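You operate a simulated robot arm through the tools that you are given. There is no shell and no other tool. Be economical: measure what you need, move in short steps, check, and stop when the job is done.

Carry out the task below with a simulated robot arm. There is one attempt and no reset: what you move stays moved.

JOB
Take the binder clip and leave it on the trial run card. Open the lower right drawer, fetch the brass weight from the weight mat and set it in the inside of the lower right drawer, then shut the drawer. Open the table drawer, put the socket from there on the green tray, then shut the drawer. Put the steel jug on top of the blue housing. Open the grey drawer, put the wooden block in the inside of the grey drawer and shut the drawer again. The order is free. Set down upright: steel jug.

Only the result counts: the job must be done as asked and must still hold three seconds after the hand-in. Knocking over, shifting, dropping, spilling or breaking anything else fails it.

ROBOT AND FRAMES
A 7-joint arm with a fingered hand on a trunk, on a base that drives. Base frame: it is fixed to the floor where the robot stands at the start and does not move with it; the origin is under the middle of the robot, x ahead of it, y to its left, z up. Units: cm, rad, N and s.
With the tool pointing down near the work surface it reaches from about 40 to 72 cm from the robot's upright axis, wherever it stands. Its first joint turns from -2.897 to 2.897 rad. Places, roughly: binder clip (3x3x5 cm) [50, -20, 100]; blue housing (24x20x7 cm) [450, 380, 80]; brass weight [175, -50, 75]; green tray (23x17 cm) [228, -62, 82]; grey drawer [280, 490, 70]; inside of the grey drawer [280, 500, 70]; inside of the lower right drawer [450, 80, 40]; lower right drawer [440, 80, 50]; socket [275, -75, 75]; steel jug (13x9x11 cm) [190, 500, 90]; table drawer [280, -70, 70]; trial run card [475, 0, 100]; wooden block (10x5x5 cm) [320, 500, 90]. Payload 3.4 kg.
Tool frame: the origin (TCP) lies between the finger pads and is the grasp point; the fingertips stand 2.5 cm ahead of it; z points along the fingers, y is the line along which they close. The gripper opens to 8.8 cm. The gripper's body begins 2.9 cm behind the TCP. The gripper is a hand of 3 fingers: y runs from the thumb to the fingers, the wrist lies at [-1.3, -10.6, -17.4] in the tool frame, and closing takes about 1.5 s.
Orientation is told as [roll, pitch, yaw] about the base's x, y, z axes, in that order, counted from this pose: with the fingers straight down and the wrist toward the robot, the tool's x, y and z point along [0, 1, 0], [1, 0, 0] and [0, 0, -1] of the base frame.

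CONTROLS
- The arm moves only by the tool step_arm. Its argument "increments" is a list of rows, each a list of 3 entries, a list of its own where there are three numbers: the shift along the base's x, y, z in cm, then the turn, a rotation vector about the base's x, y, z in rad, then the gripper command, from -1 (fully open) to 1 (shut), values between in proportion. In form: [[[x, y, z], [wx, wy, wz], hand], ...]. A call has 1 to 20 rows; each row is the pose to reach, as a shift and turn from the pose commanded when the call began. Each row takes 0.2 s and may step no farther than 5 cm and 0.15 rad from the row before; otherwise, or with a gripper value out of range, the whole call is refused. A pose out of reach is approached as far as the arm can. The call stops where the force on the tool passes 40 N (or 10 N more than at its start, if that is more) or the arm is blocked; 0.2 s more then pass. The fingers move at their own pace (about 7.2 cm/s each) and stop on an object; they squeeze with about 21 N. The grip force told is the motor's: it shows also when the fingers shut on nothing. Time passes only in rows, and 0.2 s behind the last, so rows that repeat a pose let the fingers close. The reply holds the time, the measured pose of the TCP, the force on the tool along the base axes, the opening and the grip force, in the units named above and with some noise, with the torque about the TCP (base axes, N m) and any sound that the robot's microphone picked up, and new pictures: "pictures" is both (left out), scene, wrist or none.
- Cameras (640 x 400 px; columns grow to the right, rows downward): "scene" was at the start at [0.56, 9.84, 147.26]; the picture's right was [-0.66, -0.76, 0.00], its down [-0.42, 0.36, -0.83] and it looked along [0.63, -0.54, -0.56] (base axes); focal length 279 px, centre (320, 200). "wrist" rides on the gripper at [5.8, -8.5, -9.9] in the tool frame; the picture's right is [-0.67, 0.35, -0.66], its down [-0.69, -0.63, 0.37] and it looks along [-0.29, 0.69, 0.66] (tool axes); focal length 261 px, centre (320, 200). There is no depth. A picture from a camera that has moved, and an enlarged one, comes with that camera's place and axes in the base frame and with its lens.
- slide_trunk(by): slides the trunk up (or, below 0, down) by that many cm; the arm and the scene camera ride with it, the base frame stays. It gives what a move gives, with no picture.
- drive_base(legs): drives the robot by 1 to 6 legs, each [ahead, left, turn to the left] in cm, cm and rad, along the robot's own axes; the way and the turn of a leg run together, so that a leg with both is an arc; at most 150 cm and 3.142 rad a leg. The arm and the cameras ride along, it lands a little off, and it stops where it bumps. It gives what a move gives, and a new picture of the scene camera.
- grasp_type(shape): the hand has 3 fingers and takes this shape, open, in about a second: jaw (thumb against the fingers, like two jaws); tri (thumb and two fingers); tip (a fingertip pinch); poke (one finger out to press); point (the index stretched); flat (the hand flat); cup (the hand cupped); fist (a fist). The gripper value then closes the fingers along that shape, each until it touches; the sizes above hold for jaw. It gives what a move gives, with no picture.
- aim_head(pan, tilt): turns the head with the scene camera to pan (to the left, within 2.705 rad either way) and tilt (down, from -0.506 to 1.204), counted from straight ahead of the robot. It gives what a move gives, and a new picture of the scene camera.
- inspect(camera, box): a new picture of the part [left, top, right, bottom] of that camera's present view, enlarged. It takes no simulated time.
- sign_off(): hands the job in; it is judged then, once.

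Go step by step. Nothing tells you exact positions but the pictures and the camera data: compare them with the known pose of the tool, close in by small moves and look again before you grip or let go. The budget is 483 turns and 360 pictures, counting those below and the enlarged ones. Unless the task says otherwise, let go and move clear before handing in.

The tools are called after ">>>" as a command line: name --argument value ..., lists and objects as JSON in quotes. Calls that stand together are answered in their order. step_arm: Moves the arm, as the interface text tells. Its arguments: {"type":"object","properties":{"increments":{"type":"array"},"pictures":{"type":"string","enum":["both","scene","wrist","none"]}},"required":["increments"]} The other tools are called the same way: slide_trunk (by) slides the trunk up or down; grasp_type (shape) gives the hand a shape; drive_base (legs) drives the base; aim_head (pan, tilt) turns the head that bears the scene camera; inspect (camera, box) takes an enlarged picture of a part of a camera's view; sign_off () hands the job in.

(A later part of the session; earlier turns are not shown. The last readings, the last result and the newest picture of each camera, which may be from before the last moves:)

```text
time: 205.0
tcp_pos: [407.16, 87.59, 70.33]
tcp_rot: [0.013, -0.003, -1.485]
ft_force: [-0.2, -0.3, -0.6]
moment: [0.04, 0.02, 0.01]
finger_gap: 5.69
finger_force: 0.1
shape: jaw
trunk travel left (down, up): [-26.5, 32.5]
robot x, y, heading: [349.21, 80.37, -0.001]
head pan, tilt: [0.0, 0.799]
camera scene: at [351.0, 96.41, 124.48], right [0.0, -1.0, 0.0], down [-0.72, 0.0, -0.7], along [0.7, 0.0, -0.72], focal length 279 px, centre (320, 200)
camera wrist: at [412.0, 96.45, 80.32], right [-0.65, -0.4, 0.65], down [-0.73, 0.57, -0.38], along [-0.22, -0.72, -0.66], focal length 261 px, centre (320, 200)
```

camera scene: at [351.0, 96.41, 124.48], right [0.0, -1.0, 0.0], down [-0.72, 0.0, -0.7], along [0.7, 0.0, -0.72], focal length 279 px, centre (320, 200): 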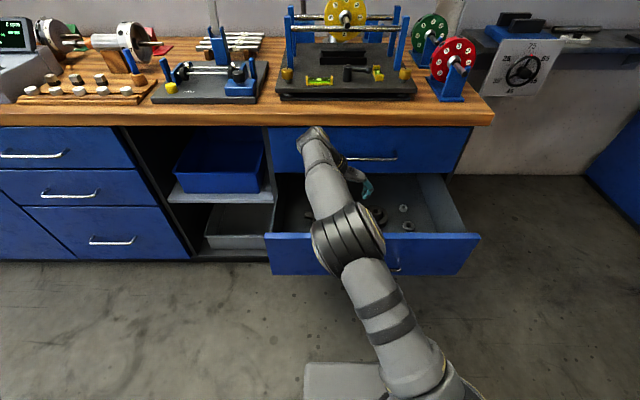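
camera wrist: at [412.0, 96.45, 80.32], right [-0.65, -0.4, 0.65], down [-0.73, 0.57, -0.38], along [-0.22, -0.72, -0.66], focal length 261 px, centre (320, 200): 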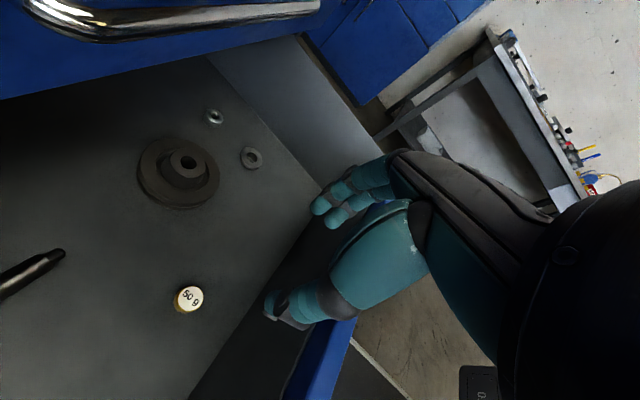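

The weight stands in the drawer. I lift clear, back off and reshape the pose to push the drawer shut.

>>> slide_trunk --by 22

>>> drive_base --legs '[[-45, 0, 0]]'

>>> step_arm --increments '[[[-2, 0, 0], [0, 0, 0.15], 0.5], [[-4, -1, 0], [0, 0, 0.3], 1], [[-6, -2, 0], [0, 0, 0.45], 1], [[-8, -2, 0], [0, 0, 0.6], 1], [[-10, -3, 0], [0, 0, 0.75], 1], [[-12, -3, 0], [0, 0, 0.9], 1], [[-14, -4, 0], [0, 0, 1.05], 1], [[-16, -4, 0], [0, 0, 1.2], 1], [[-18, -5, 0], [0, 0, 1.35], 1], [[-20, -6, 0], [0, 0, 1.487], 1]]' --pictures "none"

>>> slide_trunk --by -38

```text
time: 207.3
tcp_pos: [407.15, 87.61, 92.23]
tcp_rot: [0.012, -0.002, -1.485]
ft_force: [0.1, -0.5, 0.3]
moment: [-0.03, -0.01, 0.0]
finger_gap: 5.69
finger_force: 0.2
shape: jaw
trunk travel left (down, up): [-48.5, 10.5]
robot x, y, heading: [348.77, 80.81, -0.001]
head pan, tilt: [0.0, 0.799]
```

```text
time: 210.0
tcp_pos: [362.59, 87.5, 92.21]
tcp_rot: [0.013, -0.002, -1.487]
ft_force: [0.3, 0.7, 1.3]
moment: [-0.02, 0.03, 0.03]
finger_gap: 5.67
finger_force: 0.1
shape: jaw
trunk travel left (down, up): [-48.5, 10.5]
robot x, y, heading: [304.83, 80.54, -0.006]
head pan, tilt: [0.0, 0.799]
camera scene: at [306.5, 96.42, 146.49], right [0.0, -1.0, 0.0], down [-0.72, 0.0, -0.7], along [0.7, 0.0, -0.72], focal length 279 px, centre (320, 200)
```

scene: 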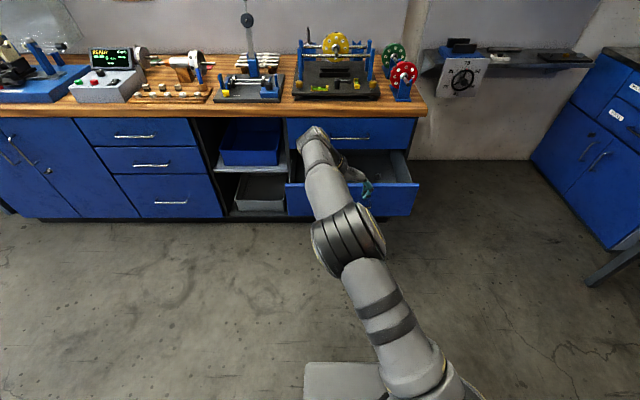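

```text
time: 212.2
tcp_pos: [343.04, 81.6, 92.36]
tcp_rot: [0.011, -0.001, 0.001]
ft_force: [-0.1, 0.5, -0.7]
moment: [0.01, -0.01, 0.01]
finger_gap: 0.0
finger_force: 20.8
shape: jaw
out of reach, approached as far as the arm can: row 10
trunk travel left (down, up): [-48.5, 10.5]
robot x, y, heading: [304.49, 80.84, -0.003]
head pan, tilt: [0.0, 0.799]
```

```text
time: 215.9
tcp_pos: [343.02, 81.64, 54.32]
tcp_rot: [0.013, -0.001, 0.0]
ft_force: [-0.1, -0.8, -1.2]
moment: [0.02, 0.01, 0.0]
finger_gap: 0.01
finger_force: 21.2
shape: jaw
trunk travel left (down, up): [-10.5, 48.5]
robot x, y, heading: [304.89, 80.48, 0.001]
head pan, tilt: [0.0, 0.799]
```

>>> step_arm --increments '[[[1, 0, 0], [0, -0.15, 0], 1], [[3, 0, 0], [0, -0.3, 0], 1], [[5, 0, 0.5], [0, -0.45, 0], 1], [[7, 0, 1], [0, -0.6, 0], 1], [[9, 0, 2], [0, -0.75, 0], 1], [[12, 0, 3], [0, -0.9, 0], 1], [[15, 0, 4], [0, -1.05, 0], 1], [[17, 0, 5], [0, -1.2, 0], 1]]' --pictures "none"

>>> drive_base --legs '[[28, 0, 0]]'

>>> inspect --camera "wrist" --box '[0, 0, 640, 400]'

```text
time: 217.7
tcp_pos: [359.98, 81.75, 59.26]
tcp_rot: [0.009, -1.204, 0.003]
ft_force: [-0.7, -0.8, -0.4]
moment: [0.02, -0.02, -0.02]
finger_gap: 0.03
finger_force: 20.8
shape: jaw
out of reach, approached as far as the arm can: row 1, 2, 3, 4, 5
trunk travel left (down, up): [-10.5, 48.5]
robot x, y, heading: [304.83, 81.04, 0.001]
head pan, tilt: [0.0, 0.799]
```

```text
time: 219.7
tcp_pos: [387.96, 81.43, 59.25]
tcp_rot: [0.011, -1.199, -0.002]
ft_force: [-0.4, -0.8, -0.4]
moment: [0.04, 0.06, -0.03]
finger_gap: 0.01
finger_force: 21.2
shape: jaw
trunk travel left (down, up): [-10.5, 48.5]
robot x, y, heading: [332.87, 80.7, -0.006]
head pan, tilt: [0.0, 0.799]
camera scene: at [334.58, 96.34, 108.49], right [0.0, -1.0, 0.0], down [-0.72, 0.0, -0.7], along [0.7, 0.0, -0.72], focal length 279 px, centre (320, 200)
```

scene: 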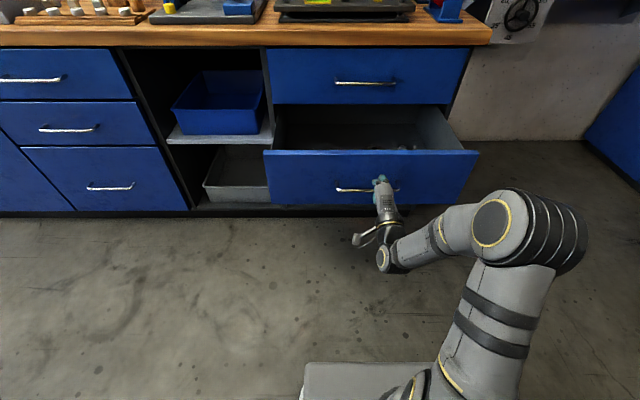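

```text
1.00 times, centred on (320, 200) of wrist (not enlarged: the box is as wide or as high as the picture)
camera zoom: at [375.5, 87.11, 54.98], right [-0.48, -0.68, 0.56], down [0.12, -0.68, -0.72], along [0.87, -0.28, 0.41], focal length 261 px, centre (320, 200)
```

zoom: 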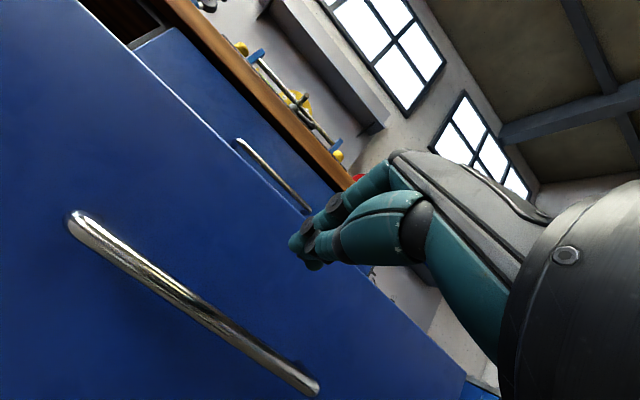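

>>> drive_base --legs '[[15, 0, 0]]'

```text
time: 221.0
tcp_pos: [403.14, 81.34, 59.41]
tcp_rot: [0.01, -1.201, -0.003]
ft_force: [0.3, -0.5, 0.8]
moment: [-0.01, 0.0, -0.02]
finger_gap: 0.02
finger_force: 21.1
shape: jaw
trunk travel left (down, up): [-10.5, 48.5]
robot x, y, heading: [347.97, 80.58, -0.006]
head pan, tilt: [0.0, 0.799]
camera scene: at [349.87, 96.27, 108.49], right [-0.01, -1.0, 0.0], down [-0.72, 0.0, -0.7], along [0.7, 0.0, -0.72], focal length 279 px, centre (320, 200)
```

scene: 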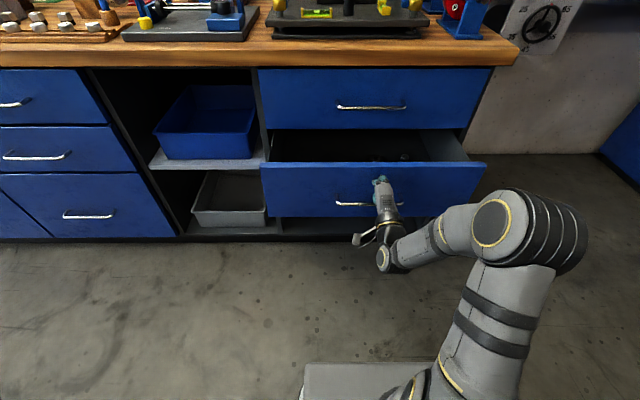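

>>> drive_base --legs '[[13, 0, 0]]'

>>> step_arm --increments '[[[1, 0, 0], [0, 0, 0], 1], [[2, 0, 0], [0, 0, 0], 1], [[3, 0, 0], [0, 0, 0], 1], [[4, 0, 0], [0, 0, 0], 1], [[5, 0, 0], [0, 0, 0], 1], [[6, 0, 0], [0, 0, 0], 1]]' --pictures "scene"

```text
time: 222.3
tcp_pos: [416.21, 81.12, 59.21]
tcp_rot: [0.011, -1.2, -0.005]
ft_force: [0.2, -1.0, 0.0]
moment: [0.0, -0.01, 0.03]
finger_gap: 0.0
finger_force: 21.4
shape: jaw
trunk travel left (down, up): [-10.5, 48.5]
robot x, y, heading: [360.66, 80.61, -0.004]
head pan, tilt: [0.0, 0.799]
camera scene: at [362.87, 96.19, 108.49], right [-0.01, -1.0, 0.0], down [-0.72, 0.0, -0.7], along [0.7, 0.0, -0.72], focal length 279 px, centre (320, 200)
```

scene: 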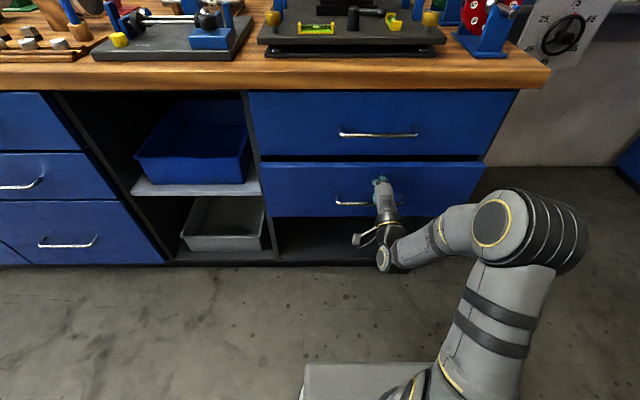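

```text
time: 223.5
tcp_pos: [420.53, 81.29, 59.34]
tcp_rot: [0.013, -1.202, -0.004]
ft_force: [-29.1, -2.3, 6.8]
moment: [-0.04, 0.16, -0.04]
finger_gap: 0.01
finger_force: 20.8
shape: jaw
trunk travel left (down, up): [-10.5, 48.5]
robot x, y, heading: [360.67, 81.07, -0.01]
head pan, tilt: [0.0, 0.799]
stopped in row 5: the force on the tool passed its limit at 56 N (the readings are from after the stop); the commanded pose is now the measured one
camera scene: at [362.55, 96.16, 108.51], right [-0.01, -1.0, 0.0], down [-0.72, 0.0, -0.7], along [0.7, 0.0, -0.72], focal length 279 px, centre (320, 200)
```

scene: 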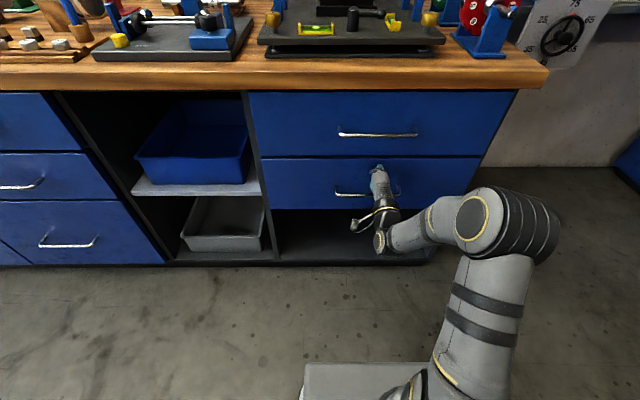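

The drawer is shut. Next the table drawer: I back off, turn to the large table and look.

>>> step_arm --increments '[[[-3, 0, 0], [0, 0, 0], 1], [[-6, 0, 0], [0, 0, 0], 0]]' --pictures "none"

>>> drive_base --legs '[[-60, 0, 0], [0, 0, -1.565], [0, -20, 0]]'

>>> slide_trunk --by 20

>>> aim_head --pan 0 --tilt 0.6

```text
time: 224.1
tcp_pos: [414.56, 81.39, 58.96]
tcp_rot: [0.013, -1.199, -0.004]
ft_force: [-0.8, 0.1, 0.3]
moment: [0.01, 0.0, -0.01]
finger_gap: 4.26
finger_force: 0.1
shape: jaw
trunk travel left (down, up): [-10.5, 48.5]
robot x, y, heading: [360.87, 80.43, -0.002]
head pan, tilt: [0.0, 0.799]
```

```text
time: 232.5
tcp_pos: [282.51, 27.18, 59.12]
tcp_rot: [0.013, -1.199, -1.577]
ft_force: [0.4, 0.6, -1.2]
moment: [-0.01, 0.01, -0.05]
finger_gap: 4.36
finger_force: 0.0
shape: jaw
trunk travel left (down, up): [-10.5, 48.5]
robot x, y, heading: [281.95, 81.33, -1.582]
head pan, tilt: [0.0, 0.799]
camera scene: at [297.57, 78.62, 108.49], right [-1.0, 0.01, 0.0], down [0.01, 0.72, -0.7], along [-0.01, -0.7, -0.72], focal length 279 px, centre (320, 200)
```

scene: 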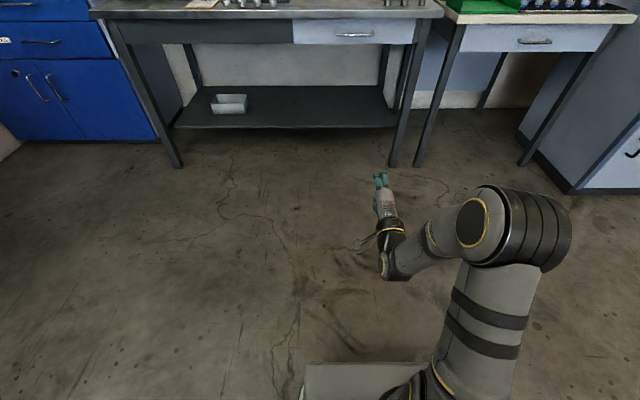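

```text
time: 234.6
tcp_pos: [282.61, 27.2, 79.09]
tcp_rot: [0.012, -1.2, -1.577]
ft_force: [0.6, -0.1, 0.7]
moment: [-0.01, 0.0, 0.02]
finger_gap: 4.38
finger_force: 0.0
shape: jaw
trunk travel left (down, up): [-30.5, 28.5]
robot x, y, heading: [281.75, 81.14, -1.582]
head pan, tilt: [0.0, 0.799]
```

```text
time: 235.4
tcp_pos: [282.49, 27.3, 78.95]
tcp_rot: [0.012, -1.2, -1.575]
ft_force: [0.3, -0.1, -0.5]
moment: [-0.01, 0.04, 0.02]
finger_gap: 4.38
finger_force: 0.0
shape: jaw
trunk travel left (down, up): [-30.5, 28.5]
robot x, y, heading: [281.93, 81.13, -1.578]
head pan, tilt: [0.0, 0.6]
camera scene: at [297.56, 77.85, 130.17], right [-1.0, 0.01, 0.0], down [0.0, 0.57, -0.82], along [-0.01, -0.82, -0.57], focal length 279 px, centre (320, 200)
```

scene: 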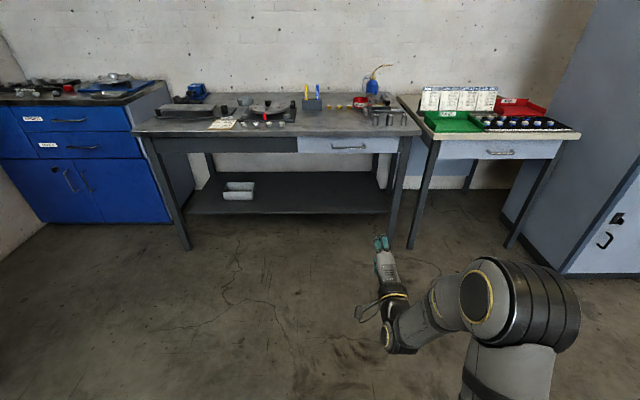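

>>> drive_base --legs '[[52, 0, 0.008]]'

>>> step_arm --increments '[[[0, 0, -2], [0, 0, 0], -1], [[0, 0, -4], [0, 0, 0], -1]]'

>>> inspect --camera "scene" --box '[260, 80, 460, 205]'

```text
time: 238.4
tcp_pos: [282.07, -24.55, 79.12]
tcp_rot: [0.012, -1.201, -1.578]
ft_force: [-0.3, 0.4, 0.4]
moment: [0.0, -0.01, -0.01]
finger_gap: 4.4
finger_force: 0.1
shape: jaw
trunk travel left (down, up): [-30.5, 28.5]
robot x, y, heading: [281.81, 28.97, -1.58]
head pan, tilt: [0.0, 0.6]
camera scene: at [297.09, 26.03, 130.17], right [-1.0, 0.01, 0.0], down [0.01, 0.56, -0.83], along [-0.01, -0.83, -0.56], focal length 279 px, centre (320, 200)
```

scene: 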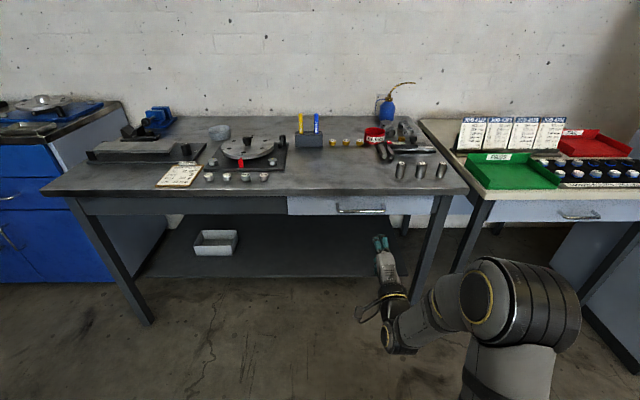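

```text
time: 239.0
tcp_pos: [282.07, -24.68, 75.08]
tcp_rot: [0.011, -1.2, -1.576]
ft_force: [-0.3, 0.1, -0.5]
moment: [0.02, -0.01, 0.04]
finger_gap: 8.75
finger_force: 0.0
shape: jaw
trunk travel left (down, up): [-30.5, 28.5]
robot x, y, heading: [281.96, 28.96, -1.579]
head pan, tilt: [0.0, 0.6]
camera scene: at [297.09, 26.03, 130.18], right [-1.0, 0.01, 0.0], down [0.01, 0.56, -0.83], along [-0.01, -0.83, -0.56], focal length 279 px, centre (320, 200)
camera wrist: at [287.86, -12.35, 70.81], right [-0.67, 0.48, 0.56], down [-0.68, -0.11, -0.72], along [-0.28, -0.87, 0.41], focal length 261 px, centre (320, 200)
```

scene: 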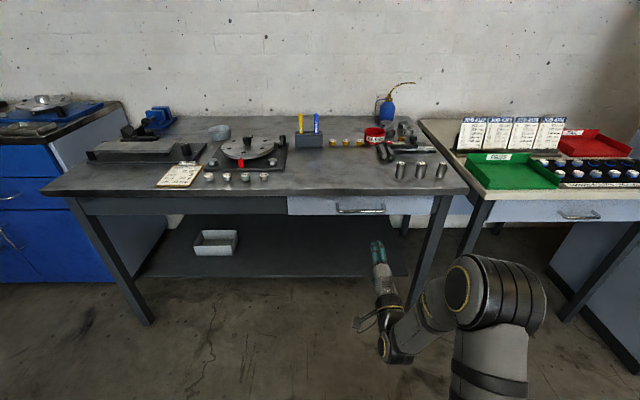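
wrist: 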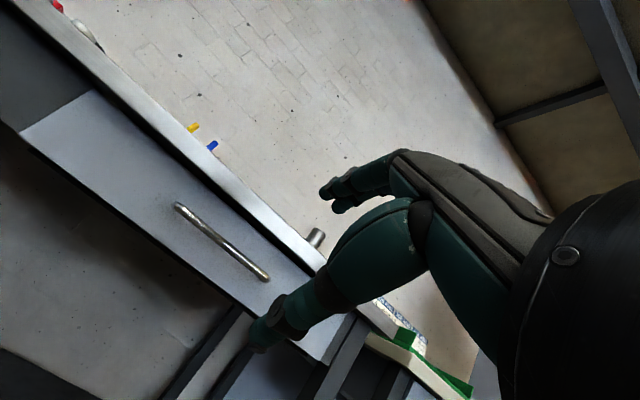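

```text
3.20 times, centred on (360, 142) of scene
camera zoom: at [297.09, 26.03, 130.18], right [-1.0, 0.01, 0.0], down [0.01, 0.56, -0.83], along [-0.01, -0.83, -0.56], focal length 893 px, centre (192, 384)
```

zoom: 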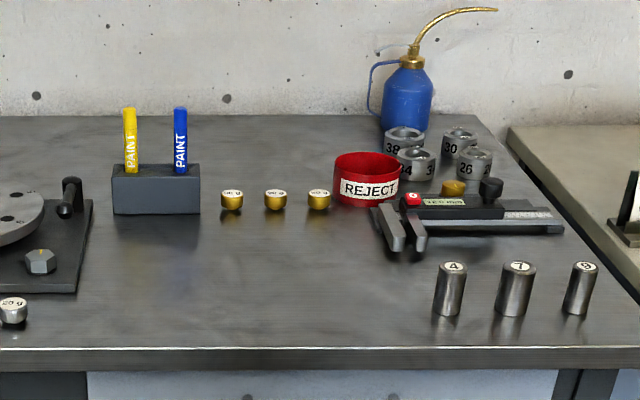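

>>> step_arm --increments '[[[0.1, -4, -0.3], [0, 0, 0], -1], [[0.2, -8, -0.6], [0, 0, 0], -1], [[0.3, -12, -1], [0, 0, 0], -1], [[0.4, -15.5, -1.3], [0, 0, 0], -1]]'

>>> inspect --camera "scene" --box '[280, 150, 440, 250]'

```text
time: 240.0
tcp_pos: [282.5, -40.24, 73.59]
tcp_rot: [0.013, -1.2, -1.579]
ft_force: [0.1, 0.4, 0.3]
moment: [-0.05, -0.01, 0.01]
finger_gap: 8.77
finger_force: 0.1
shape: jaw
trunk travel left (down, up): [-30.5, 28.5]
robot x, y, heading: [281.34, 29.1, -1.579]
head pan, tilt: [0.0, 0.6]
camera scene: at [297.09, 26.02, 130.18], right [-1.0, 0.01, 0.0], down [0.01, 0.56, -0.83], along [-0.01, -0.83, -0.56], focal length 279 px, centre (320, 200)
camera wrist: at [288.1, -27.92, 69.43], right [-0.67, 0.48, 0.56], down [-0.68, -0.11, -0.72], along [-0.28, -0.87, 0.41], focal length 261 px, centre (320, 200)
```

scene: 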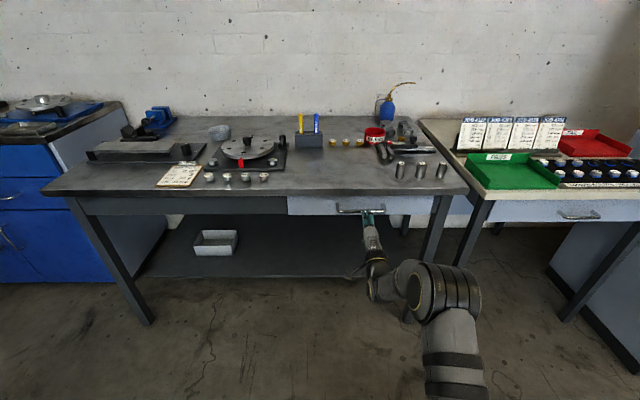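
wrist: 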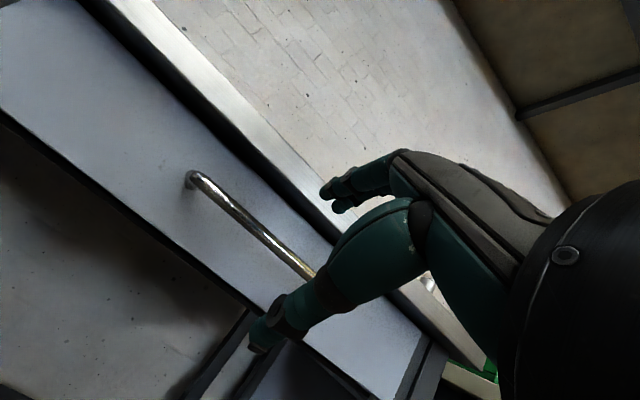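

```text
4.00 times, centred on (360, 200) of scene
camera zoom: at [297.09, 26.02, 130.18], right [-1.0, 0.01, 0.0], down [0.01, 0.56, -0.83], along [-0.01, -0.83, -0.56], focal length 1116 px, centre (160, 200)
```

zoom: 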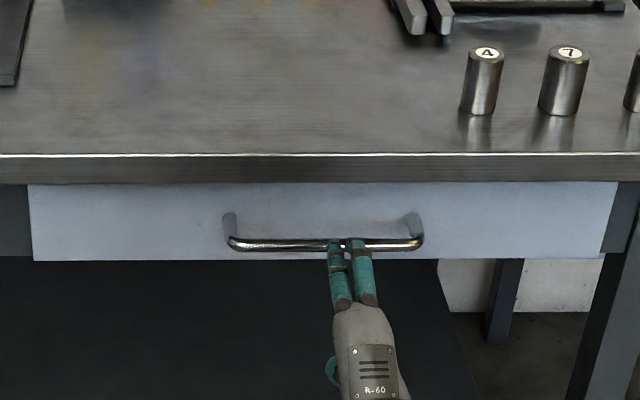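

>>> step_arm --increments '[[[0, -2, 0], [0, 0, 0], -0.05], [[0, -5, 0.1], [0, 0, 0], -0.05], [[0, -7, 0.2], [0, 0, 0], -0.05], [[0, -8.3, 0.2], [0, 0, 0], -0.05]]' --pictures "wrist"

>>> inspect --camera "scene" --box '[280, 150, 440, 250]'

```text
time: 241.0
tcp_pos: [282.54, -48.42, 73.97]
tcp_rot: [0.012, -1.197, -1.578]
ft_force: [0.0, 0.6, -0.6]
moment: [0.01, 0.01, 0.01]
finger_gap: 4.68
finger_force: 0.2
shape: jaw
trunk travel left (down, up): [-30.5, 28.5]
robot x, y, heading: [281.45, 29.16, -1.576]
head pan, tilt: [0.0, 0.6]
camera wrist: at [288.18, -36.18, 69.67], right [-0.67, 0.48, 0.56], down [-0.68, -0.11, -0.72], along [-0.28, -0.87, 0.41], focal length 261 px, centre (320, 200)
```

wrist: 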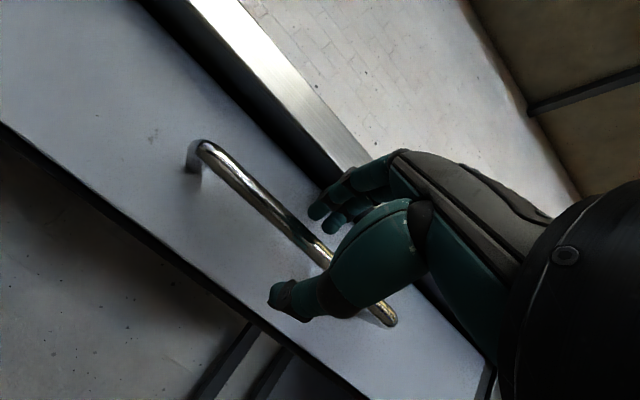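

```text
4.00 times, centred on (360, 200) of scene
camera zoom: at [297.09, 26.01, 130.17], right [-1.0, 0.01, 0.0], down [0.01, 0.56, -0.83], along [-0.01, -0.83, -0.56], focal length 1116 px, centre (160, 200)
```

zoom: 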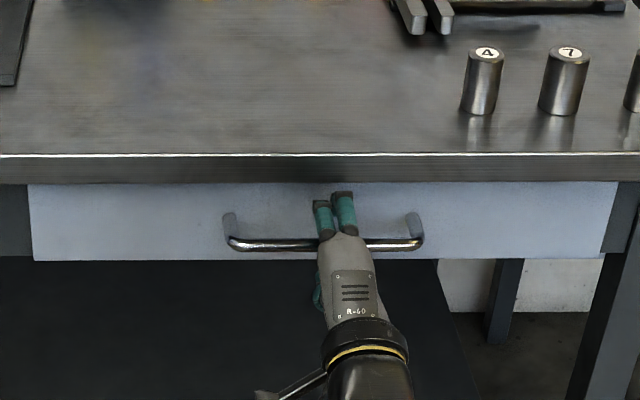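

The bar lies between thumb and fingers. I close and pull.

>>> step_arm --increments '[[[0, -0.3, 0], [0, 0, 0], 0.4], [[0, -0.3, 0], [0, 0, 0], 1], [[0, -0.3, 0], [0, 0, 0], 1], [[0, -0.3, 0], [0, 0, 0], 1], [[0, -0.3, 0], [0, 0, 0], 1]]' --pictures "none"

>>> step_arm --increments '[[[0, 1.5, 0], [0, 0, 0], 1], [[0, 3, 0], [0, 0, 0], 1], [[0, 4.5, 0], [0, 0, 0], 1], [[0, 6, 0], [0, 0, 0], 1]]' --pictures "scene"

```text
time: 242.2
tcp_pos: [282.56, -48.76, 73.83]
tcp_rot: [0.012, -1.194, -1.578]
ft_force: [-0.1, 0.1, -5.8]
moment: [0.04, -0.03, 0.0]
finger_gap: 0.43
finger_force: 21.0
shape: jaw
trunk travel left (down, up): [-30.5, 28.5]
robot x, y, heading: [281.32, 29.12, -1.573]
head pan, tilt: [0.0, 0.6]
```

```text
time: 243.2
tcp_pos: [282.55, -42.8, 73.74]
tcp_rot: [0.012, -1.197, -1.575]
ft_force: [5.5, 1.2, -8.2]
moment: [0.05, -0.05, 0.05]
finger_gap: 0.42
finger_force: 21.4
shape: jaw
trunk travel left (down, up): [-30.5, 28.5]
robot x, y, heading: [281.49, 29.18, -1.579]
head pan, tilt: [0.0, 0.6]
camera scene: at [297.14, 25.91, 130.16], right [-1.0, 0.01, 0.0], down [0.0, 0.57, -0.82], along [-0.01, -0.82, -0.57], focal length 279 px, centre (320, 200)
```

scene: 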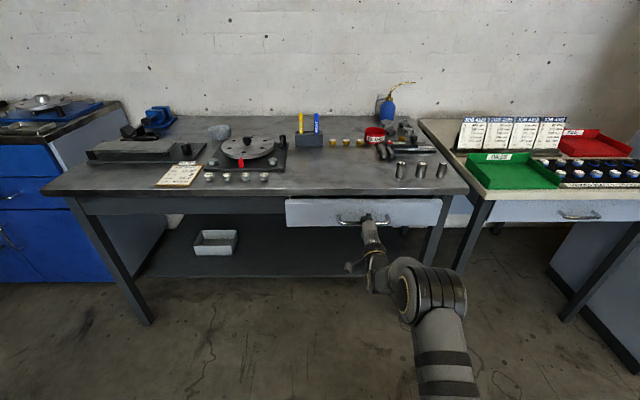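

It opens; I pull on with the base.

>>> drive_base --legs '[[-20, 0, 0]]'

>>> inspect --camera "scene" --box '[260, 120, 460, 245]'

```text
time: 244.8
tcp_pos: [282.63, -22.57, 73.82]
tcp_rot: [0.011, -1.197, -1.577]
ft_force: [-1.4, 0.5, -9.3]
moment: [0.07, -0.02, 0.0]
finger_gap: 0.4
finger_force: 20.7
shape: jaw
trunk travel left (down, up): [-30.5, 28.5]
robot x, y, heading: [281.23, 48.97, -1.582]
head pan, tilt: [0.0, 0.6]
camera scene: at [297.26, 46.12, 130.17], right [-1.0, 0.01, 0.0], down [0.0, 0.57, -0.82], along [-0.01, -0.82, -0.57], focal length 279 px, centre (320, 200)
```

scene: 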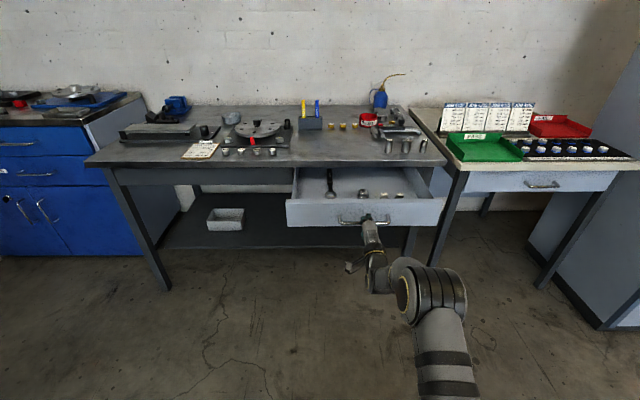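

```text
3.20 times, centred on (360, 182) of scene
camera zoom: at [297.26, 46.12, 130.17], right [-1.0, 0.01, 0.0], down [0.0, 0.57, -0.82], along [-0.01, -0.82, -0.57], focal length 893 px, centre (192, 256)
```

zoom: 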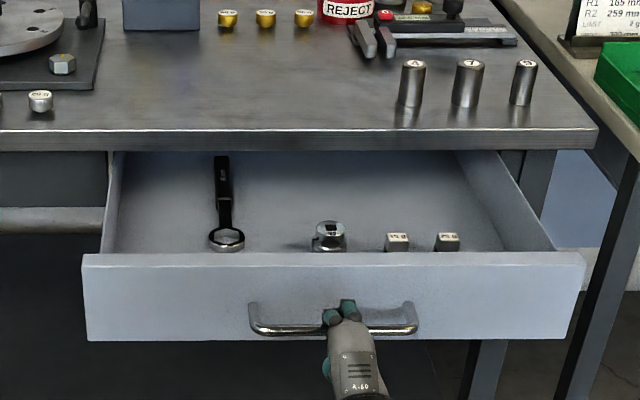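

>>> step_arm --increments '[[[0, 0, 0], [0, 0, 0], 0.4], [[0, 0, 0], [0, 0, 0], -0.05], [[0, 0, 0], [0, 0, 0], -0.05], [[0, 3, 0], [0, 0, 0], -0.05], [[0, 7, 0], [0, 0, 0], -0.05], [[0, 11, 2], [0, 0, 0], -0.05]]' --pictures "none"

>>> slide_trunk --by 18

>>> step_arm --increments '[[[0, 1, 1], [0.15, 0, 0], -0.3], [[0, 2, 2], [0.3, 0, 0], -0.3], [[0, 3, 4], [0.45, 0, 0], -0.3], [[0, 4, 6], [0.6, 0, 0], -0.3], [[0, 5, 8], [0.75, 0, 0], -0.3], [[0, 6, 10], [0.9, 0, 0], -0.3], [[0, 7, 12], [1.05, 0, 0], -0.3], [[0, 8, 14], [1.2, 0, 0], -0.3]]' --pictures "scene"

```text
time: 246.2
tcp_pos: [282.43, -11.37, 75.91]
tcp_rot: [0.013, -1.197, -1.578]
ft_force: [1.0, 0.7, -0.1]
moment: [-0.02, 0.03, 0.0]
finger_gap: 4.58
finger_force: 0.0
shape: jaw
trunk travel left (down, up): [-30.5, 28.5]
robot x, y, heading: [281.69, 49.34, -1.578]
head pan, tilt: [0.0, 0.6]
```

```text
time: 248.2
tcp_pos: [282.45, -11.45, 93.91]
tcp_rot: [0.01, -1.199, -1.577]
ft_force: [0.4, 0.6, 1.1]
moment: [-0.04, -0.01, 0.0]
finger_gap: 4.57
finger_force: 0.0
shape: jaw
trunk travel left (down, up): [-48.5, 10.5]
robot x, y, heading: [281.55, 49.5, -1.579]
head pan, tilt: [0.0, 0.6]
```

```text
time: 250.0
tcp_pos: [282.42, -3.47, 107.94]
tcp_rot: [0.006, 0.002, -1.572]
ft_force: [0.1, 0.4, -0.1]
moment: [0.0, -0.02, -0.01]
finger_gap: 5.69
finger_force: 0.1
shape: jaw
trunk travel left (down, up): [-48.5, 10.5]
robot x, y, heading: [281.67, 49.29, -1.579]
head pan, tilt: [0.0, 0.6]
camera scene: at [297.25, 46.23, 148.17], right [-1.0, 0.01, 0.0], down [0.0, 0.56, -0.83], along [-0.01, -0.82, -0.56], focal length 279 px, centre (320, 200)
```

scene: 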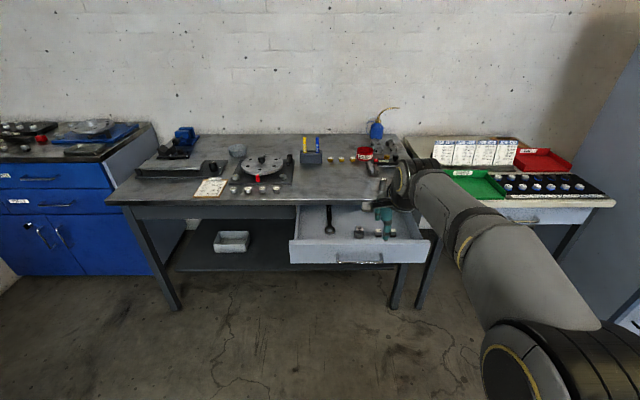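

>>> drive_base --legs '[[27, 0, 0]]'

>>> slide_trunk --by -14

>>> inspect --camera "wrist" --box '[0, 0, 640, 400]'

```text
time: 251.9
tcp_pos: [282.09, -30.4, 107.94]
tcp_rot: [0.005, 0.002, -1.573]
ft_force: [-0.4, 0.6, 0.0]
moment: [-0.01, 0.0, 0.01]
finger_gap: 5.71
finger_force: 0.0
shape: jaw
trunk travel left (down, up): [-48.5, 10.5]
robot x, y, heading: [281.42, 22.63, -1.585]
head pan, tilt: [0.0, 0.6]
camera scene: at [297.03, 19.3, 148.17], right [-1.0, 0.01, 0.0], down [0.01, 0.57, -0.82], along [-0.01, -0.82, -0.57], focal length 279 px, centre (320, 200)
```

scene: 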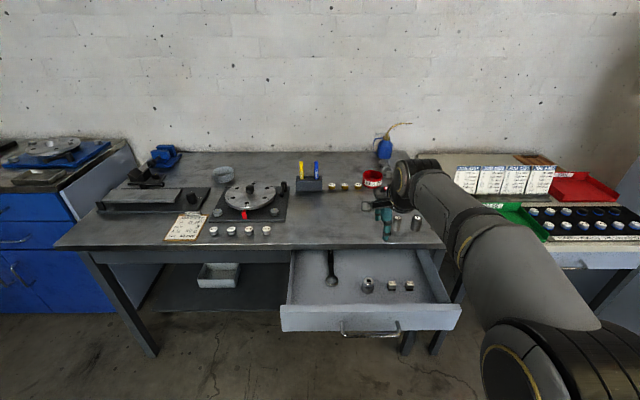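

```text
time: 253.6
tcp_pos: [282.13, -30.4, 93.79]
tcp_rot: [0.007, 0.0, -1.573]
ft_force: [-0.5, 0.0, 0.2]
moment: [-0.02, -0.03, -0.03]
finger_gap: 5.7
finger_force: 0.0
shape: jaw
trunk travel left (down, up): [-34.5, 24.5]
robot x, y, heading: [281.48, 22.55, -1.577]
head pan, tilt: [0.0, 0.6]
```

```text
1.00 times, centred on (320, 200) of wrist (not enlarged: the box is as wide or as high as the picture)
camera zoom: at [287.82, -21.96, 103.9], right [-0.67, -0.35, 0.65], down [-0.68, 0.63, -0.37], along [-0.28, -0.69, -0.66], focal length 261 px, centre (320, 200)
```

zoom: 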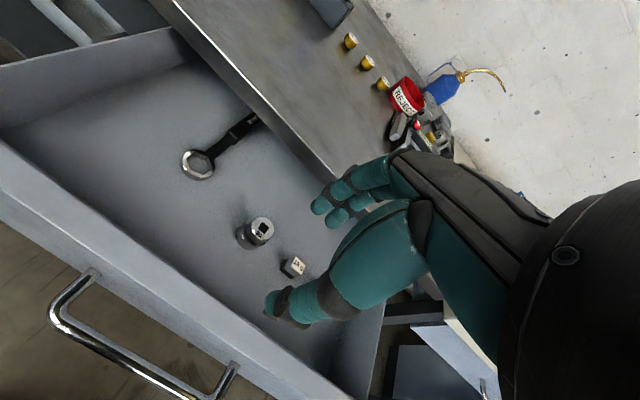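

>>> step_arm --increments '[[[-0.5, -3, -2], [0, 0, 0], -0.45], [[-1, -6, -4], [0, 0, 0], -0.45], [[-1.5, -9, -6], [0, 0, 0], -0.45], [[-1.8, -11.5, -8.5], [0, 0, 0], -0.45]]'

>>> inspect --camera "wrist" --box '[180, 160, 400, 320]'

```text
time: 254.6
tcp_pos: [280.29, -42.08, 85.4]
tcp_rot: [0.005, 0.001, -1.574]
ft_force: [0.1, 0.4, 0.4]
moment: [0.01, 0.01, 0.0]
finger_gap: 6.36
finger_force: 0.0
shape: jaw
trunk travel left (down, up): [-34.5, 24.5]
robot x, y, heading: [281.66, 22.72, -1.583]
head pan, tilt: [0.0, 0.6]
camera scene: at [297.03, 19.34, 134.17], right [-1.0, 0.01, 0.0], down [0.01, 0.56, -0.83], along [-0.01, -0.83, -0.56], focal length 279 px, centre (320, 200)
camera wrist: at [286.11, -33.7, 95.43], right [-0.67, -0.35, 0.65], down [-0.68, 0.63, -0.37], along [-0.28, -0.69, -0.66], focal length 261 px, centre (320, 200)
```

scene: 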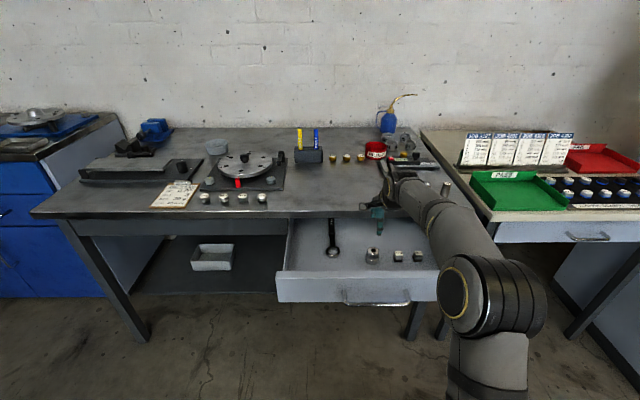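
wrist: 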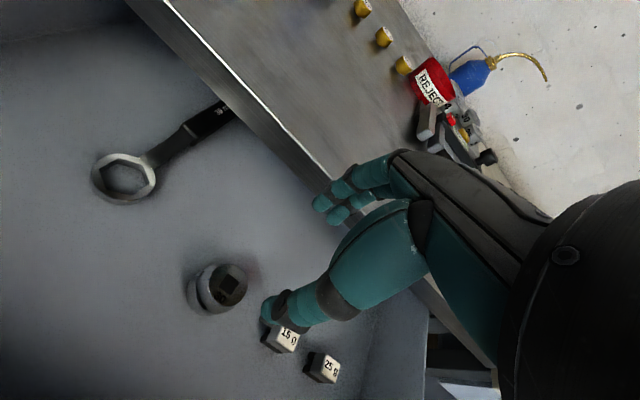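

```text
2.50 times, centred on (290, 240) of wrist
camera zoom: at [286.11, -33.7, 95.43], right [-0.67, -0.35, 0.65], down [-0.68, 0.63, -0.37], along [-0.28, -0.69, -0.66], focal length 652 px, centre (395, 100)
```

zoom: 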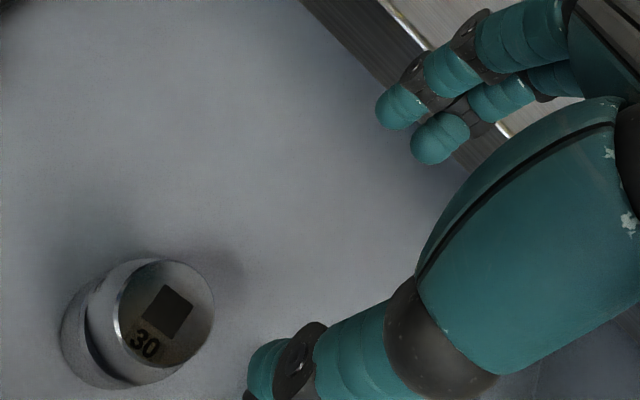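

>>> step_arm --increments '[[[0.1, 0.8, -3], [0, 0, 0], -0.45], [[0.1, 0.8, -6], [0, 0, 0], -0.45], [[0.1, 0.8, -9], [0, 0, 0], -0.45], [[0.1, 0.8, -11], [0, 0, 0], -0.45]]' --pictures "none"

>>> inspect --camera "wrist" --box '[180, 160, 400, 320]'

```text
time: 255.6
tcp_pos: [280.25, -41.03, 74.53]
tcp_rot: [0.005, 0.001, -1.574]
ft_force: [-0.2, -0.1, 0.5]
moment: [0.0, 0.0, 0.01]
finger_gap: 6.35
finger_force: 0.0
shape: jaw
trunk travel left (down, up): [-34.5, 24.5]
robot x, y, heading: [281.51, 22.38, -1.583]
head pan, tilt: [0.0, 0.6]
```

```text
2.50 times, centred on (290, 240) of wrist
camera zoom: at [286.0, -32.72, 84.51], right [-0.67, -0.35, 0.65], down [-0.68, 0.63, -0.37], along [-0.28, -0.69, -0.66], focal length 652 px, centre (395, 100)
```

zoom: 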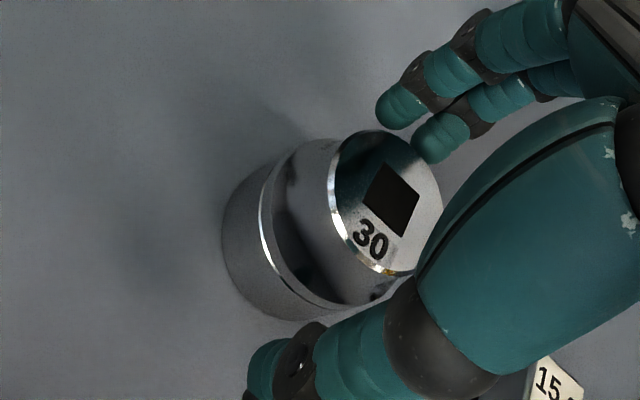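

>>> step_arm --increments '[[[0, -0.2, -0.8], [0, 0, 0], -0.45], [[0, -0.2, -1.5], [0, 0, 0], -0.45], [[0, -0.2, -1.5], [0, 0, 0], 0], [[0, -0.2, -1.5], [0, 0, 0], 0.5], [[0, -0.2, -1.5], [0, 0, 0], 1], [[0, -0.2, -1.5], [0, 0, 0], 1]]' --pictures "none"

>>> inspect --camera "wrist" --box '[180, 160, 400, 320]'

```text
time: 257.0
tcp_pos: [280.41, -41.25, 73.08]
tcp_rot: [0.005, 0.001, -1.576]
ft_force: [-0.7, 0.8, 0.3]
moment: [0.0, 0.04, -0.04]
finger_gap: 3.47
finger_force: 20.9
shape: jaw
trunk travel left (down, up): [-34.5, 24.5]
robot x, y, heading: [280.99, 22.62, -1.581]
head pan, tilt: [0.0, 0.6]
```

```text
2.50 times, centred on (290, 240) of wrist
camera zoom: at [286.04, -32.93, 82.99], right [-0.67, -0.35, 0.65], down [-0.68, 0.63, -0.37], along [-0.28, -0.69, -0.66], focal length 652 px, centre (395, 100)
```

zoom: 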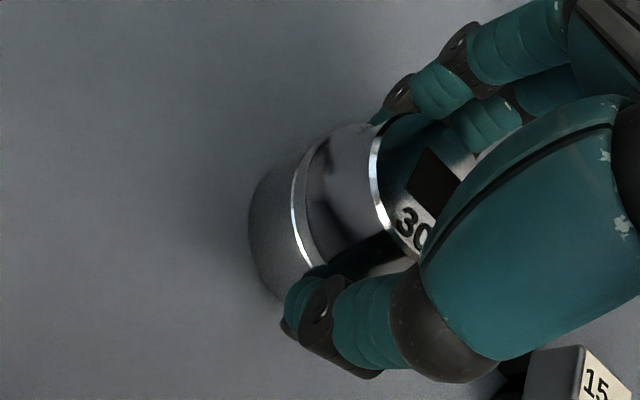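

The socket is gripped (3.5 cm). I lift it and check.

>>> step_arm --increments '[[[0, 0, 2], [0, 0, 0], 1], [[0, 0, 5], [0, 0, 0], 1], [[0, 0, 9], [0, 0, 0], 1], [[0, 0, 13], [0, 0, 0], 1], [[0, 3, 17], [0, 0, 0], 1], [[0, 7, 19], [0, 0, 0], 1], [[0, 11.5, 20], [0, 0, 0], 1]]'

```text
time: 258.6
tcp_pos: [280.52, -29.47, 92.97]
tcp_rot: [0.005, 0.0, -1.574]
ft_force: [0.7, 0.3, -2.0]
moment: [0.0, -0.01, 0.01]
finger_gap: 3.44
finger_force: 21.1
shape: jaw
trunk travel left (down, up): [-34.5, 24.5]
robot x, y, heading: [281.11, 22.63, -1.585]
head pan, tilt: [0.0, 0.6]
camera scene: at [297.03, 19.32, 134.17], right [-1.0, 0.01, 0.0], down [0.01, 0.57, -0.82], along [-0.01, -0.82, -0.57], focal length 279 px, centre (320, 200)
camera wrist: at [286.11, -21.19, 102.89], right [-0.68, -0.35, 0.65], down [-0.68, 0.63, -0.37], along [-0.28, -0.69, -0.66], focal length 261 px, centre (320, 200)
```

scene: 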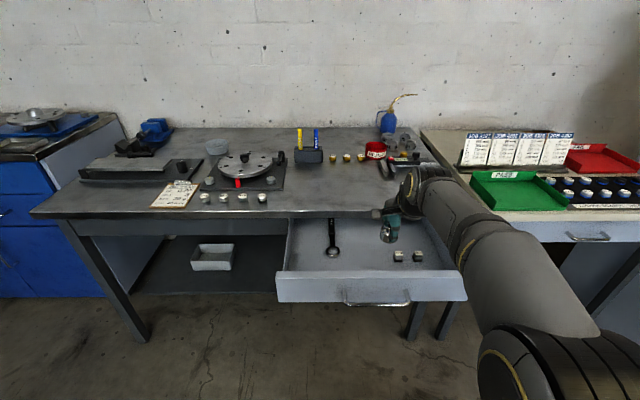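
wrist: 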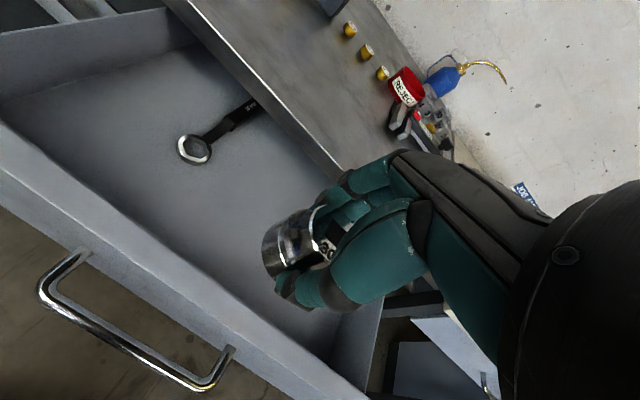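

The socket is held. I sidestep to the small table with the green tray.

>>> drive_base --legs '[[0, -50, 0.012], [18, 0, 0]]'

>>> aim_head --pan 0 --tilt 0.85

>>> inspect --camera "wrist" --box '[0, 0, 640, 400]'

```text
time: 262.6
tcp_pos: [231.71, -47.36, 92.86]
tcp_rot: [0.004, 0.002, -1.564]
ft_force: [-0.9, 0.6, -2.6]
moment: [0.03, -0.02, -0.02]
finger_gap: 3.46
finger_force: 20.5
shape: jaw
trunk travel left (down, up): [-34.5, 24.5]
robot x, y, heading: [232.25, 4.64, -1.575]
head pan, tilt: [0.0, 0.6]
camera scene: at [247.72, 1.76, 134.17], right [-1.0, 0.0, 0.0], down [0.0, 0.57, -0.82], along [0.0, -0.82, -0.57], focal length 279 px, centre (320, 200)
```

scene: 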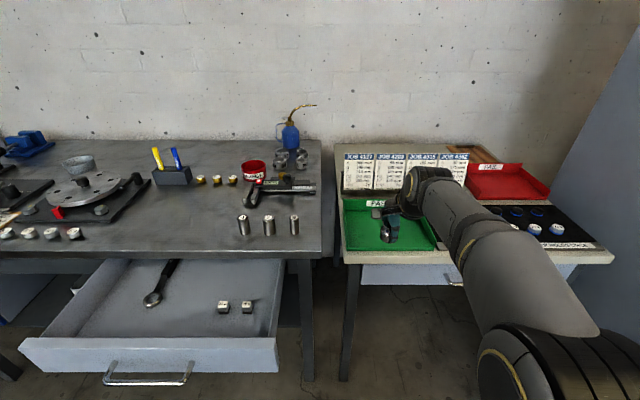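

```text
time: 263.4
tcp_pos: [231.67, -47.42, 92.84]
tcp_rot: [0.004, 0.001, -1.566]
ft_force: [-0.2, -1.0, -2.4]
moment: [-0.01, -0.02, 0.02]
finger_gap: 3.44
finger_force: 20.9
shape: jaw
trunk travel left (down, up): [-34.5, 24.5]
robot x, y, heading: [232.24, 5.11, -1.574]
head pan, tilt: [0.0, 0.85]
camera scene: at [247.72, 2.78, 132.09], right [-1.0, 0.0, 0.0], down [0.0, 0.75, -0.66], along [0.0, -0.66, -0.75], focal length 279 px, centre (320, 200)
```

scene: 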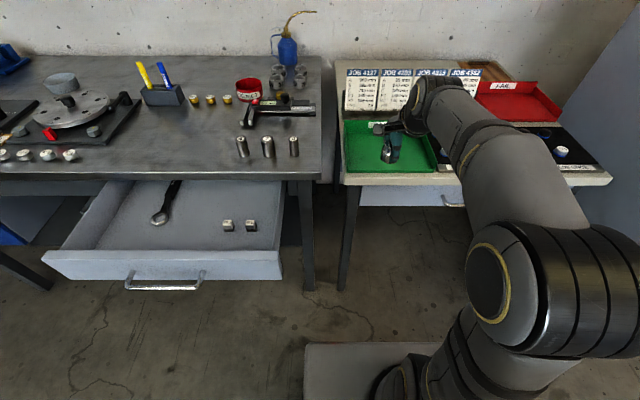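

```text
1.00 times, centred on (320, 200) of wrist (not enlarged: the box is as wide or as high as the picture)
camera zoom: at [237.21, -38.91, 102.87], right [-0.67, -0.35, 0.65], down [-0.69, 0.63, -0.37], along [-0.28, -0.69, -0.66], focal length 261 px, centre (320, 200)
```

zoom: 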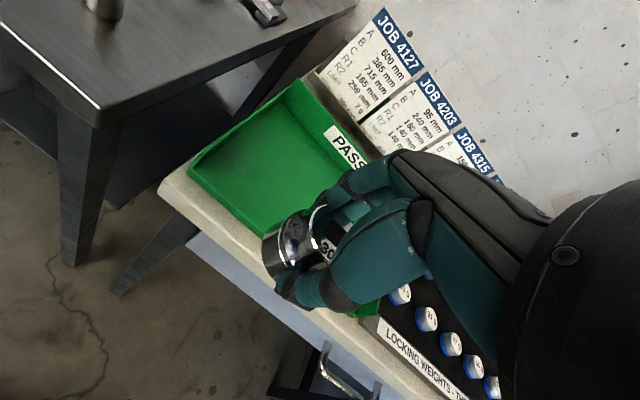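

>>> step_arm --increments '[[[-0.5, -4, 0.5], [0, 0, 0], 1], [[-1, -8, 0.5], [0, 0, 0], 1], [[-2, -12, 0.5], [0, 0, 0], 1], [[-2.5, -12, -1.5], [0, 0, 0], 1]]'

>>> inspect --camera "scene" --box '[330, 70, 470, 190]'

```text
time: 264.4
tcp_pos: [228.97, -59.44, 90.98]
tcp_rot: [0.005, 0.002, -1.565]
ft_force: [0.5, 0.1, -2.2]
moment: [0.03, -0.02, 0.02]
finger_gap: 3.42
finger_force: 20.8
shape: jaw
trunk travel left (down, up): [-34.5, 24.5]
robot x, y, heading: [232.24, 4.86, -1.575]
head pan, tilt: [0.0, 0.85]
camera scene: at [247.72, 2.75, 132.08], right [-1.0, 0.0, 0.0], down [0.0, 0.75, -0.66], along [0.0, -0.66, -0.75], focal length 279 px, centre (320, 200)
camera wrist: at [234.6, -50.98, 101.1], right [-0.67, -0.35, 0.65], down [-0.69, 0.63, -0.37], along [-0.28, -0.69, -0.66], focal length 261 px, centre (320, 200)
```

scene: 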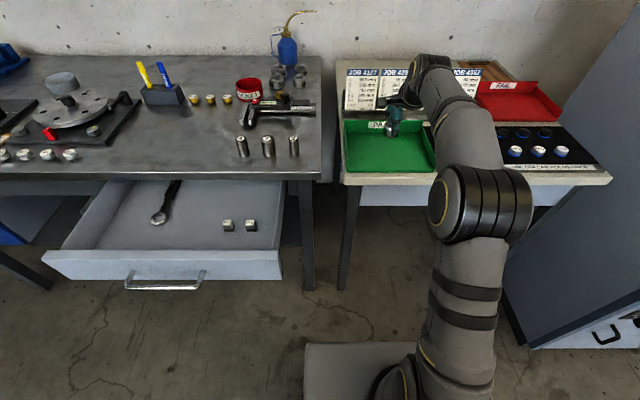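
wrist: 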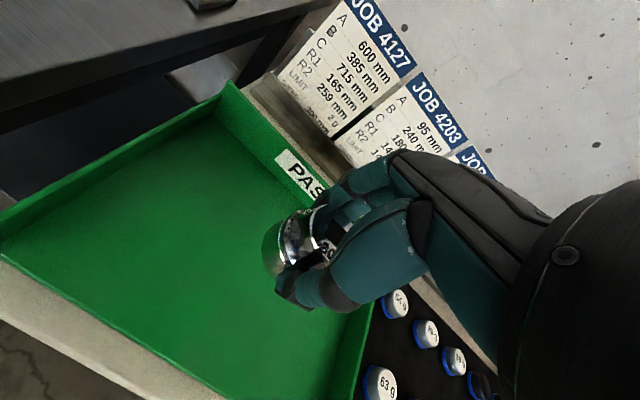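

```text
3.33 times, centred on (400, 130) of scene
camera zoom: at [247.72, 2.75, 132.08], right [-1.0, 0.0, 0.0], down [0.0, 0.75, -0.66], along [0.0, -0.66, -0.75], focal length 930 px, centre (53, 433)
```

zoom: 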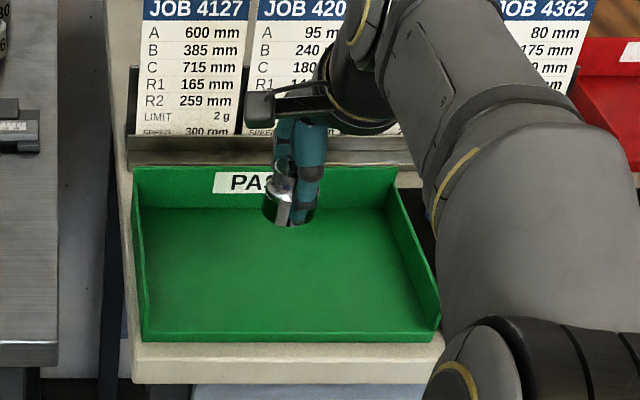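

>>> step_arm --increments '[[[0, 0.5, -1], [0, 0, 0], 1], [[0, 0.5, -2], [0, 0, 0], 1], [[0, 0.5, -3], [0, 0, 0], 1], [[0, 0.5, -3.6], [0, 0, 0], 1], [[0, 0.5, -4.2], [0, 0, 0], 1], [[0, 0.5, -4.8], [0, 0, 0], 1]]' --pictures "none"

>>> inspect --camera "scene" --box '[330, 70, 470, 190]'

```text
time: 265.8
tcp_pos: [229.09, -58.78, 86.53]
tcp_rot: [0.004, 0.003, -1.564]
ft_force: [0.6, -0.4, -2.6]
moment: [0.01, 0.04, 0.01]
finger_gap: 3.47
finger_force: 21.1
shape: jaw
trunk travel left (down, up): [-34.5, 24.5]
robot x, y, heading: [232.2, 4.87, -1.573]
head pan, tilt: [0.0, 0.85]
```

```text
3.33 times, centred on (400, 130) of scene
camera zoom: at [247.72, 2.77, 132.08], right [-1.0, 0.0, 0.0], down [0.0, 0.75, -0.66], along [0.0, -0.66, -0.75], focal length 930 px, centre (53, 433)
```

zoom: 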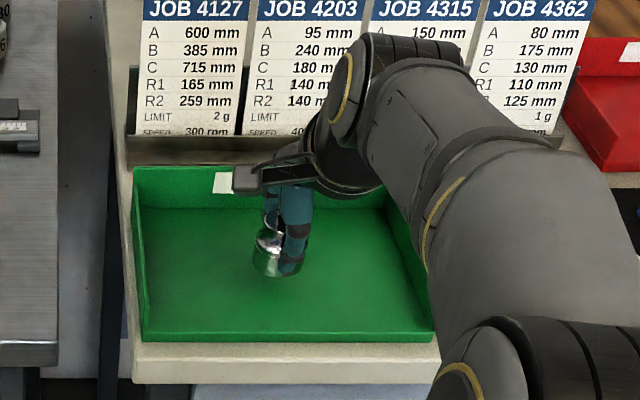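

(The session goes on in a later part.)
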